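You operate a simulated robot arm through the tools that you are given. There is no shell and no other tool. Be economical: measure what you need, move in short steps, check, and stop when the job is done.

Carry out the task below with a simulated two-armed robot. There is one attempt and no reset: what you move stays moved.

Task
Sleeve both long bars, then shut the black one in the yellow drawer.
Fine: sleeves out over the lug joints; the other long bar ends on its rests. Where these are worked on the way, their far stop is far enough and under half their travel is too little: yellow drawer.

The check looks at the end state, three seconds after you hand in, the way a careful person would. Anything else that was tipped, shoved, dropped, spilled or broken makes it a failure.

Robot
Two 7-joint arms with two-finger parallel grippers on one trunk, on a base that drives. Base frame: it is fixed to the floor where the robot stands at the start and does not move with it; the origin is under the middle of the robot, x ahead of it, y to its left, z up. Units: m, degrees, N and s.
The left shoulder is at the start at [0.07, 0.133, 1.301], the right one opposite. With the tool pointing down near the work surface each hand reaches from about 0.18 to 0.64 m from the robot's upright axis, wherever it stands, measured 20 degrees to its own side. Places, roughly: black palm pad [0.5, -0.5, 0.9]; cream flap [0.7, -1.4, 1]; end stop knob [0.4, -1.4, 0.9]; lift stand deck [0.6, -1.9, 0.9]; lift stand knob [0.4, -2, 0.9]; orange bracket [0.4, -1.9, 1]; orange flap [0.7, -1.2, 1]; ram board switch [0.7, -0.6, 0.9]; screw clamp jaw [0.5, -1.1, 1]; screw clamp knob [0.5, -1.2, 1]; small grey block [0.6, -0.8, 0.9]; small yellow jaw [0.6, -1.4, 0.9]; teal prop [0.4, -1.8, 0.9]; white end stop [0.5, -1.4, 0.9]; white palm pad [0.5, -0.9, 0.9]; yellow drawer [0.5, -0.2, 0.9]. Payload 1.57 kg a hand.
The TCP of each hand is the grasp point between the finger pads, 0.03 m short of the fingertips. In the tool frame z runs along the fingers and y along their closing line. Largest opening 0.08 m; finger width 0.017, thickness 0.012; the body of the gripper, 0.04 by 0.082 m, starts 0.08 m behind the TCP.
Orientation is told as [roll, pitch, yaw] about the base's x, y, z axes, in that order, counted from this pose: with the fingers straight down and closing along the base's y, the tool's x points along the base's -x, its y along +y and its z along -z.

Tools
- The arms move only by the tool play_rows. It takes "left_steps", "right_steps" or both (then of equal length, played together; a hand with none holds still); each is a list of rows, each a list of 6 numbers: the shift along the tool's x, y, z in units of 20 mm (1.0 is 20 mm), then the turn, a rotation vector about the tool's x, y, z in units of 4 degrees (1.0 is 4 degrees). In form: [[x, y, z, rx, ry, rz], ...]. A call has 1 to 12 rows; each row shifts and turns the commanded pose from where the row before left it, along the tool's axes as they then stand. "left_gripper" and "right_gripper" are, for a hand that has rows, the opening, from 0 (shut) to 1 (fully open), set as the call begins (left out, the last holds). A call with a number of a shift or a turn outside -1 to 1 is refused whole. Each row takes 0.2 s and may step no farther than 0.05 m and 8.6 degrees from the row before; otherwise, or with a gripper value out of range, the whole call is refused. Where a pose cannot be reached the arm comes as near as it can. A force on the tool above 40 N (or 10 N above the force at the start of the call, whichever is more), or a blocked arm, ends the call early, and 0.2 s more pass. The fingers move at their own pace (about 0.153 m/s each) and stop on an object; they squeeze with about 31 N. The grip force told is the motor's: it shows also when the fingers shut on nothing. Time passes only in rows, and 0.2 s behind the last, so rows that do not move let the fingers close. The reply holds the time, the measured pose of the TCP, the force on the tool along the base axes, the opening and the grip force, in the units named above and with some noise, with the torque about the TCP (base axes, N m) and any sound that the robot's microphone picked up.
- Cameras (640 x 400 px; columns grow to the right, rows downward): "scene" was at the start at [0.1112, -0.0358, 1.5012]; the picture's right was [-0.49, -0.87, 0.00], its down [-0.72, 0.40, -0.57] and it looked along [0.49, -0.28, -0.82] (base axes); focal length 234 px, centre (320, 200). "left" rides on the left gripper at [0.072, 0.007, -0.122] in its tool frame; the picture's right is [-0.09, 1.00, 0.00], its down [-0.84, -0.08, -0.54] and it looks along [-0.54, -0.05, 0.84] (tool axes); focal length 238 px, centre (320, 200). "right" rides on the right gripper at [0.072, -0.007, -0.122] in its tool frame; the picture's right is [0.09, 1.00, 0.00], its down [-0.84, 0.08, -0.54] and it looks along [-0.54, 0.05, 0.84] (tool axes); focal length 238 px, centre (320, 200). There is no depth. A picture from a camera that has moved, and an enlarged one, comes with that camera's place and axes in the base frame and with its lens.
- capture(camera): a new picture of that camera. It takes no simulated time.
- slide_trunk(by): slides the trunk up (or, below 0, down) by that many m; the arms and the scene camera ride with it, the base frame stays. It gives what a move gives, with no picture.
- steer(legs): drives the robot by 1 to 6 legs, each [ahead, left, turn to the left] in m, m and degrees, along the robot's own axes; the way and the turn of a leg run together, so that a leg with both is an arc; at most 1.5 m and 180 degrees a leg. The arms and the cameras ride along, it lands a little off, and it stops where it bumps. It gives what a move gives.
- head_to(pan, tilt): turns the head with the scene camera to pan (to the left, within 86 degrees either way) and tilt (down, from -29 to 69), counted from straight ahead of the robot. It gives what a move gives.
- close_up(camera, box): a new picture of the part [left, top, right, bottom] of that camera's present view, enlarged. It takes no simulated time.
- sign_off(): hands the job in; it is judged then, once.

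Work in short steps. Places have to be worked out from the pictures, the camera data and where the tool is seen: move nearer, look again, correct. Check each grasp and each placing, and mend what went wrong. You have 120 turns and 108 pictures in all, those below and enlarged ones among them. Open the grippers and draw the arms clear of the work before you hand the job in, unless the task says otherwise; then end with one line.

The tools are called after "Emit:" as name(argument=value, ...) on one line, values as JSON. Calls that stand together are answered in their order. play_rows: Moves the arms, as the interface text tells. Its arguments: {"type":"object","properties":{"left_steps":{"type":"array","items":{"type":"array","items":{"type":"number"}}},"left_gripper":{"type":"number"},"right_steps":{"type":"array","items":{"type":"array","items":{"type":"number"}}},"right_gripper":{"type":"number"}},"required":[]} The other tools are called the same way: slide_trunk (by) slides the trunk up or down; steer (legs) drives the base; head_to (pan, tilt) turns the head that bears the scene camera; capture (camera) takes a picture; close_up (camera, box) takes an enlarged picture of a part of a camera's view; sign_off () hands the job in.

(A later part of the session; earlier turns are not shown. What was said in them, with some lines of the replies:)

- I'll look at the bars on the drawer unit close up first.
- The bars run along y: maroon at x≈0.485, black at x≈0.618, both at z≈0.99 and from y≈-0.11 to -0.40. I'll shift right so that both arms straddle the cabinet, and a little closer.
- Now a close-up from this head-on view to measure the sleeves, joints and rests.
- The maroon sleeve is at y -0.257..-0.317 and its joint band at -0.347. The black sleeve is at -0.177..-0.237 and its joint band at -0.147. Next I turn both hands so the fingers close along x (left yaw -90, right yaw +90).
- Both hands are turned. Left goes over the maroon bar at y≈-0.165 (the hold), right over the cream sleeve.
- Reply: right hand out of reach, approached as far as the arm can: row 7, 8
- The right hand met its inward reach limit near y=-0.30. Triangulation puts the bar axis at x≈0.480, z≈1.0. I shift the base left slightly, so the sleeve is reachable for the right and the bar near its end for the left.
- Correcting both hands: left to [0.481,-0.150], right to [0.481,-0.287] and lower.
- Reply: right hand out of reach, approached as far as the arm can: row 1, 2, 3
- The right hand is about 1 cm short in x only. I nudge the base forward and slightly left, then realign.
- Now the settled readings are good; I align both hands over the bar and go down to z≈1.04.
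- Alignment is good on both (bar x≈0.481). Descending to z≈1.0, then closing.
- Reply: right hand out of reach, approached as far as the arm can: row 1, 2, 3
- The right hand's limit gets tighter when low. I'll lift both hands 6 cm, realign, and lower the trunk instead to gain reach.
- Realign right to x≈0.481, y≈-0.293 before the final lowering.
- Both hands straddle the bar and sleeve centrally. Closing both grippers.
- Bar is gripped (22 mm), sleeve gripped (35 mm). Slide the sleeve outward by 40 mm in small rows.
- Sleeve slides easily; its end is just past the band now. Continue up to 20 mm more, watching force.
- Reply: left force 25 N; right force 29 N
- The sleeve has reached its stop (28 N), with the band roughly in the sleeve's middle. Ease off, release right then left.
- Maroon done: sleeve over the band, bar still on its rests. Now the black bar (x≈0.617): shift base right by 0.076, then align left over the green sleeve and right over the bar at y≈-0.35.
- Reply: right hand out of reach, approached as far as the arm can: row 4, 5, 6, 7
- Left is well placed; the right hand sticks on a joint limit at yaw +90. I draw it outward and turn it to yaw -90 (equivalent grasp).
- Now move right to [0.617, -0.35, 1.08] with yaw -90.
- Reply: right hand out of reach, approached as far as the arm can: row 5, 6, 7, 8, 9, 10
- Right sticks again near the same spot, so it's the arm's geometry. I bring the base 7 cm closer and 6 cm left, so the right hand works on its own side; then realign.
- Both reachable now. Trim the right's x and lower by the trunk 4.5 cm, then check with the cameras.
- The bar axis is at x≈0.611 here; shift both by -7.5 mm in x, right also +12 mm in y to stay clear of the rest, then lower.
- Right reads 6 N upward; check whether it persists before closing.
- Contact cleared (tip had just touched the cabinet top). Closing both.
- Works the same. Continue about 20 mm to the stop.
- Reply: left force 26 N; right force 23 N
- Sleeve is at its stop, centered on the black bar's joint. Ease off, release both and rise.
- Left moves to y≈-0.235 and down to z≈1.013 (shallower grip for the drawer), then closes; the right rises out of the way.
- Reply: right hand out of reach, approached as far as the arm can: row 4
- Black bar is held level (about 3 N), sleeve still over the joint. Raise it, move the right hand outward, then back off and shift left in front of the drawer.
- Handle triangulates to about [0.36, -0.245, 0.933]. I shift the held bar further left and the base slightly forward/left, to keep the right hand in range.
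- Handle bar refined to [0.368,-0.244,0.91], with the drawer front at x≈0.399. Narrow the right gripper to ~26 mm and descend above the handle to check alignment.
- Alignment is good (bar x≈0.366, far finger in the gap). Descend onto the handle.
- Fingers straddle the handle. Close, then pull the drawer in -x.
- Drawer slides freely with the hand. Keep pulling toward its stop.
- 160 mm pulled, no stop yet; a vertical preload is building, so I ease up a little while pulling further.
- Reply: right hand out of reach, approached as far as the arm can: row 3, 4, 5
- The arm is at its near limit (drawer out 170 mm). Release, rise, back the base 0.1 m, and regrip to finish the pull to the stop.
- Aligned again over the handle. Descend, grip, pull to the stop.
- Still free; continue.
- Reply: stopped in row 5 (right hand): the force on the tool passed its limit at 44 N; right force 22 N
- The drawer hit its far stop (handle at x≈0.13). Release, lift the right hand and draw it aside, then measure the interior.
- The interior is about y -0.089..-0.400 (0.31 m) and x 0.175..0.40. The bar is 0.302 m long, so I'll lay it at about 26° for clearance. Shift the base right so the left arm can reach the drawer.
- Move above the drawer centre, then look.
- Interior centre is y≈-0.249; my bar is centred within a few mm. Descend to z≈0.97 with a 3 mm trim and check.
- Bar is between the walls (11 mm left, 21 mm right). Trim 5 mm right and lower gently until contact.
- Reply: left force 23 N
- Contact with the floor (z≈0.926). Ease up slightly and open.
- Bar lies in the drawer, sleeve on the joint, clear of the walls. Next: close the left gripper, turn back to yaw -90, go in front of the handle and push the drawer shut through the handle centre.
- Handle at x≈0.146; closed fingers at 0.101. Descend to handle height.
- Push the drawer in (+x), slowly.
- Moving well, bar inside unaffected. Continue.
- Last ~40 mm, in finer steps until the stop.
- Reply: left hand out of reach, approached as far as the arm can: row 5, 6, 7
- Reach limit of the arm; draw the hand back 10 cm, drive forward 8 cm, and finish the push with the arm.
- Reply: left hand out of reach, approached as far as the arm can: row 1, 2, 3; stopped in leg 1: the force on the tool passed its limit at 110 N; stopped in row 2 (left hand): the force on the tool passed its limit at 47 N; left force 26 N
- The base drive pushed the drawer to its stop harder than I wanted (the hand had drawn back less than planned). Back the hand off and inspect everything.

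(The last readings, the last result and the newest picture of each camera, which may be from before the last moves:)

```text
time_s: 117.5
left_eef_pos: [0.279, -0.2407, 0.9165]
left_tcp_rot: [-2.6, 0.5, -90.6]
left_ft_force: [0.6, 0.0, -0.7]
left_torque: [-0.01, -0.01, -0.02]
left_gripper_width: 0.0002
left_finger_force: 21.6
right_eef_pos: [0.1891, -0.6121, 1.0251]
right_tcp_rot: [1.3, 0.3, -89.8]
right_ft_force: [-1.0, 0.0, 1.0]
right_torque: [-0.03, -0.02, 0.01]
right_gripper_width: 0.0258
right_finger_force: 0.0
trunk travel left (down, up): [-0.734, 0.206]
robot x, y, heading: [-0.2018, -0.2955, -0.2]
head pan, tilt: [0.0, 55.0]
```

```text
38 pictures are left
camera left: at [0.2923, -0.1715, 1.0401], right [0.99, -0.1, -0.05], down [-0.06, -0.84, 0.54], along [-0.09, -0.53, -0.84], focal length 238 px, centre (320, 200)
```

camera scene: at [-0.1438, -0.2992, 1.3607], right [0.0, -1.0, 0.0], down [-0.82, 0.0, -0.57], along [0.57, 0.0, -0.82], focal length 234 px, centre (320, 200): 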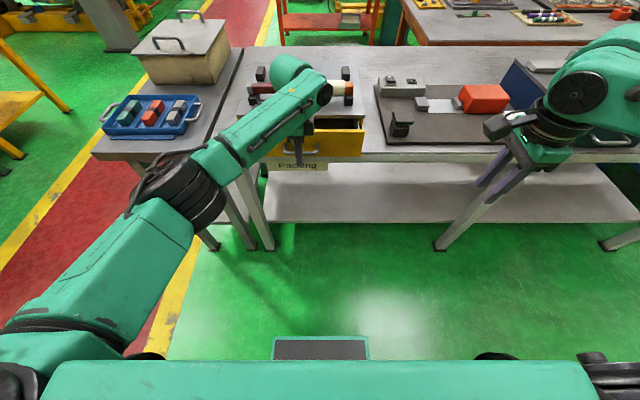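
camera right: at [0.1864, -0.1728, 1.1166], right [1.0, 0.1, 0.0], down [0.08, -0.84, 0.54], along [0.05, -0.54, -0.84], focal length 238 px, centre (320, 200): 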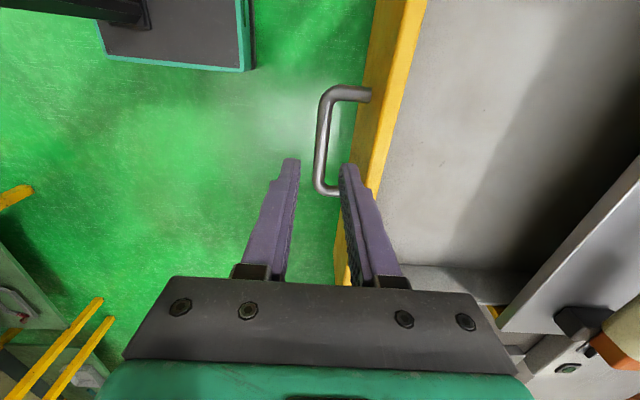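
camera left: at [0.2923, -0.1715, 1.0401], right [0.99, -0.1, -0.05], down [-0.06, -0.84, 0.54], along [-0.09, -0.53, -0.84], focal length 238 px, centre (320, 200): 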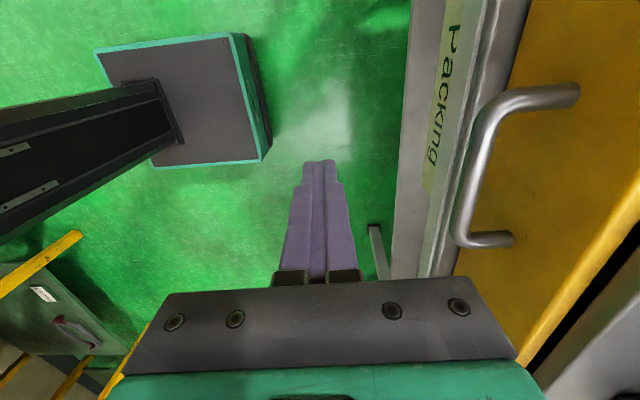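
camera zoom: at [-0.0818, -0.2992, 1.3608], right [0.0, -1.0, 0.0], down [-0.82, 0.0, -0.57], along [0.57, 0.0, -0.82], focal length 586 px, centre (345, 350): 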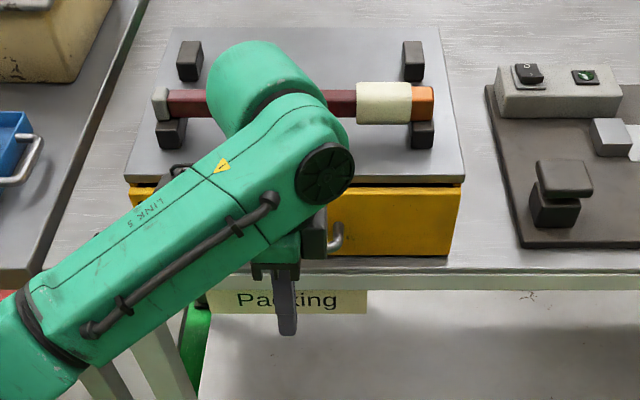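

Drawer appears shut and the cabinet in place. Raise the left hand, open the grippers, and back the robot away for a clear inspection.

Emit:
play_rows(left_steps=[[0, -0.5, -1, 0, 0, 0], [0, -0.5, -1, 0, 0, 0], [0, -0.5, -1, 0, 0, 0], [0, -0.5, -1, 0, 0, 0], [0, 0, -1, 0, 0, 0], [0, 0, -1, 0, 0, 0], [0, 0, -1, 0, 0, 0], [0.5, 0, -1, 0, 0, 0], [1, 0, 0, 0, 0, 0], [1, 0, 0, 0, 0, 0], [1, 0, 0, 0, 0, 0], [1, 0, 0, 0, 0, 0]], right_steps=[[0, 0, 0, 0, 0, 0], [0, 0, 0, 0, 0, 0], [0, 0, 0, 0, 0, 0], [0, 0, 0, 0, 0, 0], [0, 0, 0, 0, 0, 0], [0, 0, 0, 0, 0, 0], [0, 0, 0, 0, 0, 0], [0, 0, 0, 0, 0, 0], [0, 0, 0, 0, 0, 0], [0, 0, 0, 0, 0, 0], [0, 0, 0, 0, 0, 0], [0, 0, 0, 0, 0, 0]], left_gripper=1, right_gripper=1)

Emit:
steer(legs=[[-0.1, 0, 0]])

Emit:
close_up(camera="scene", box=[200, 50, 440, 200])

Emit:
capture(camera="scene")

```text
time_s: 120.1
left_eef_pos: [0.2463, -0.1518, 1.0783]
left_tcp_rot: [-2.5, 0.5, -90.5]
left_ft_force: [-0.2, 0.0, 0.7]
left_torque: [0.05, -0.05, -0.01]
left_gripper_width: 0.0801
left_finger_force: 0.1
right_eef_pos: [0.1899, -0.6128, 1.0269]
right_tcp_rot: [1.3, 0.2, -89.7]
right_ft_force: [-0.1, -0.1, 0.6]
right_torque: [0.0, -0.01, 0.02]
right_gripper_width: 0.0801
right_finger_force: 0.1
trunk travel left (down, up): [-0.734, 0.206]
robot x, y, heading: [-0.2028, -0.2997, -0.1]
head pan, tilt: [0.0, 55.0]
```

```text
time_s: 121.2
left_eef_pos: [0.1479, -0.153, 1.0794]
left_tcp_rot: [-2.7, 0.6, -90.6]
left_ft_force: [0.3, 0.5, 0.0]
left_torque: [-0.01, -0.02, 0.03]
left_gripper_width: 0.0799
left_finger_force: 0.1
right_eef_pos: [0.0916, -0.6127, 1.0255]
right_tcp_rot: [1.2, 0.3, -89.7]
right_ft_force: [0.2, 0.7, 0.2]
right_torque: [0.03, -0.01, -0.04]
right_gripper_width: 0.0798
right_finger_force: 0.0
trunk travel left (down, up): [-0.734, 0.206]
robot x, y, heading: [-0.302, -0.3018, -0.1]
head pan, tilt: [0.0, 55.0]
```

```text
2.67 times, centred on (320, 125) of scene
camera zoom: at [-0.18, -0.299, 1.3606], right [0.0, -1.0, 0.0], down [-0.82, 0.0, -0.57], along [0.57, 0.0, -0.82], focal length 625 px, centre (320, 400)
```

zoom: 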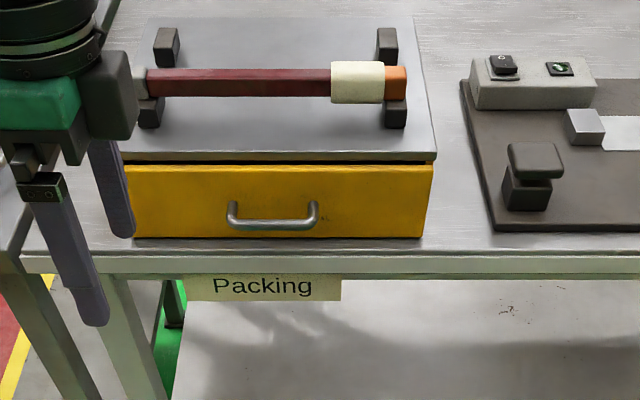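

```text
36 pictures are left
camera scene: at [-0.18, -0.299, 1.3606], right [0.0, -1.0, 0.0], down [-0.82, 0.0, -0.57], along [0.57, 0.0, -0.82], focal length 234 px, centre (320, 200)
```

scene: 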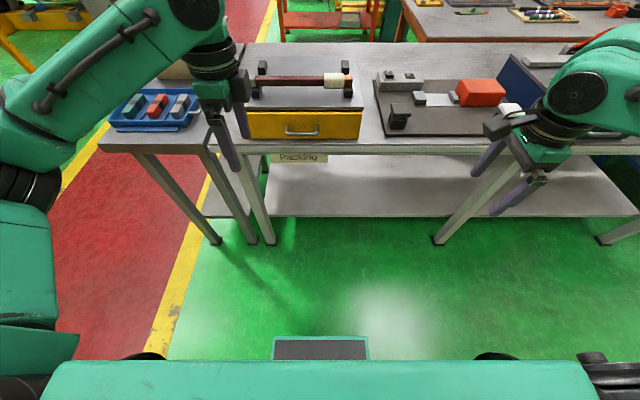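

The drawer is shut (front back at x≈0.398 as at the start). The maroon bar is on its rests with the sleeve over its joint, the black bar is in the drawer, and both grippers are open and clear of the work. Handing in.

Emit:
sign_off()

```text
The job is handed in.
```

Both sleeves are out over their lug joints, the black bar is shut in the yellow drawer, and the maroon bar is on its rests. On the final push a base drive drove the drawer into its stop at 110 N; the last pictures show nothing shifted.
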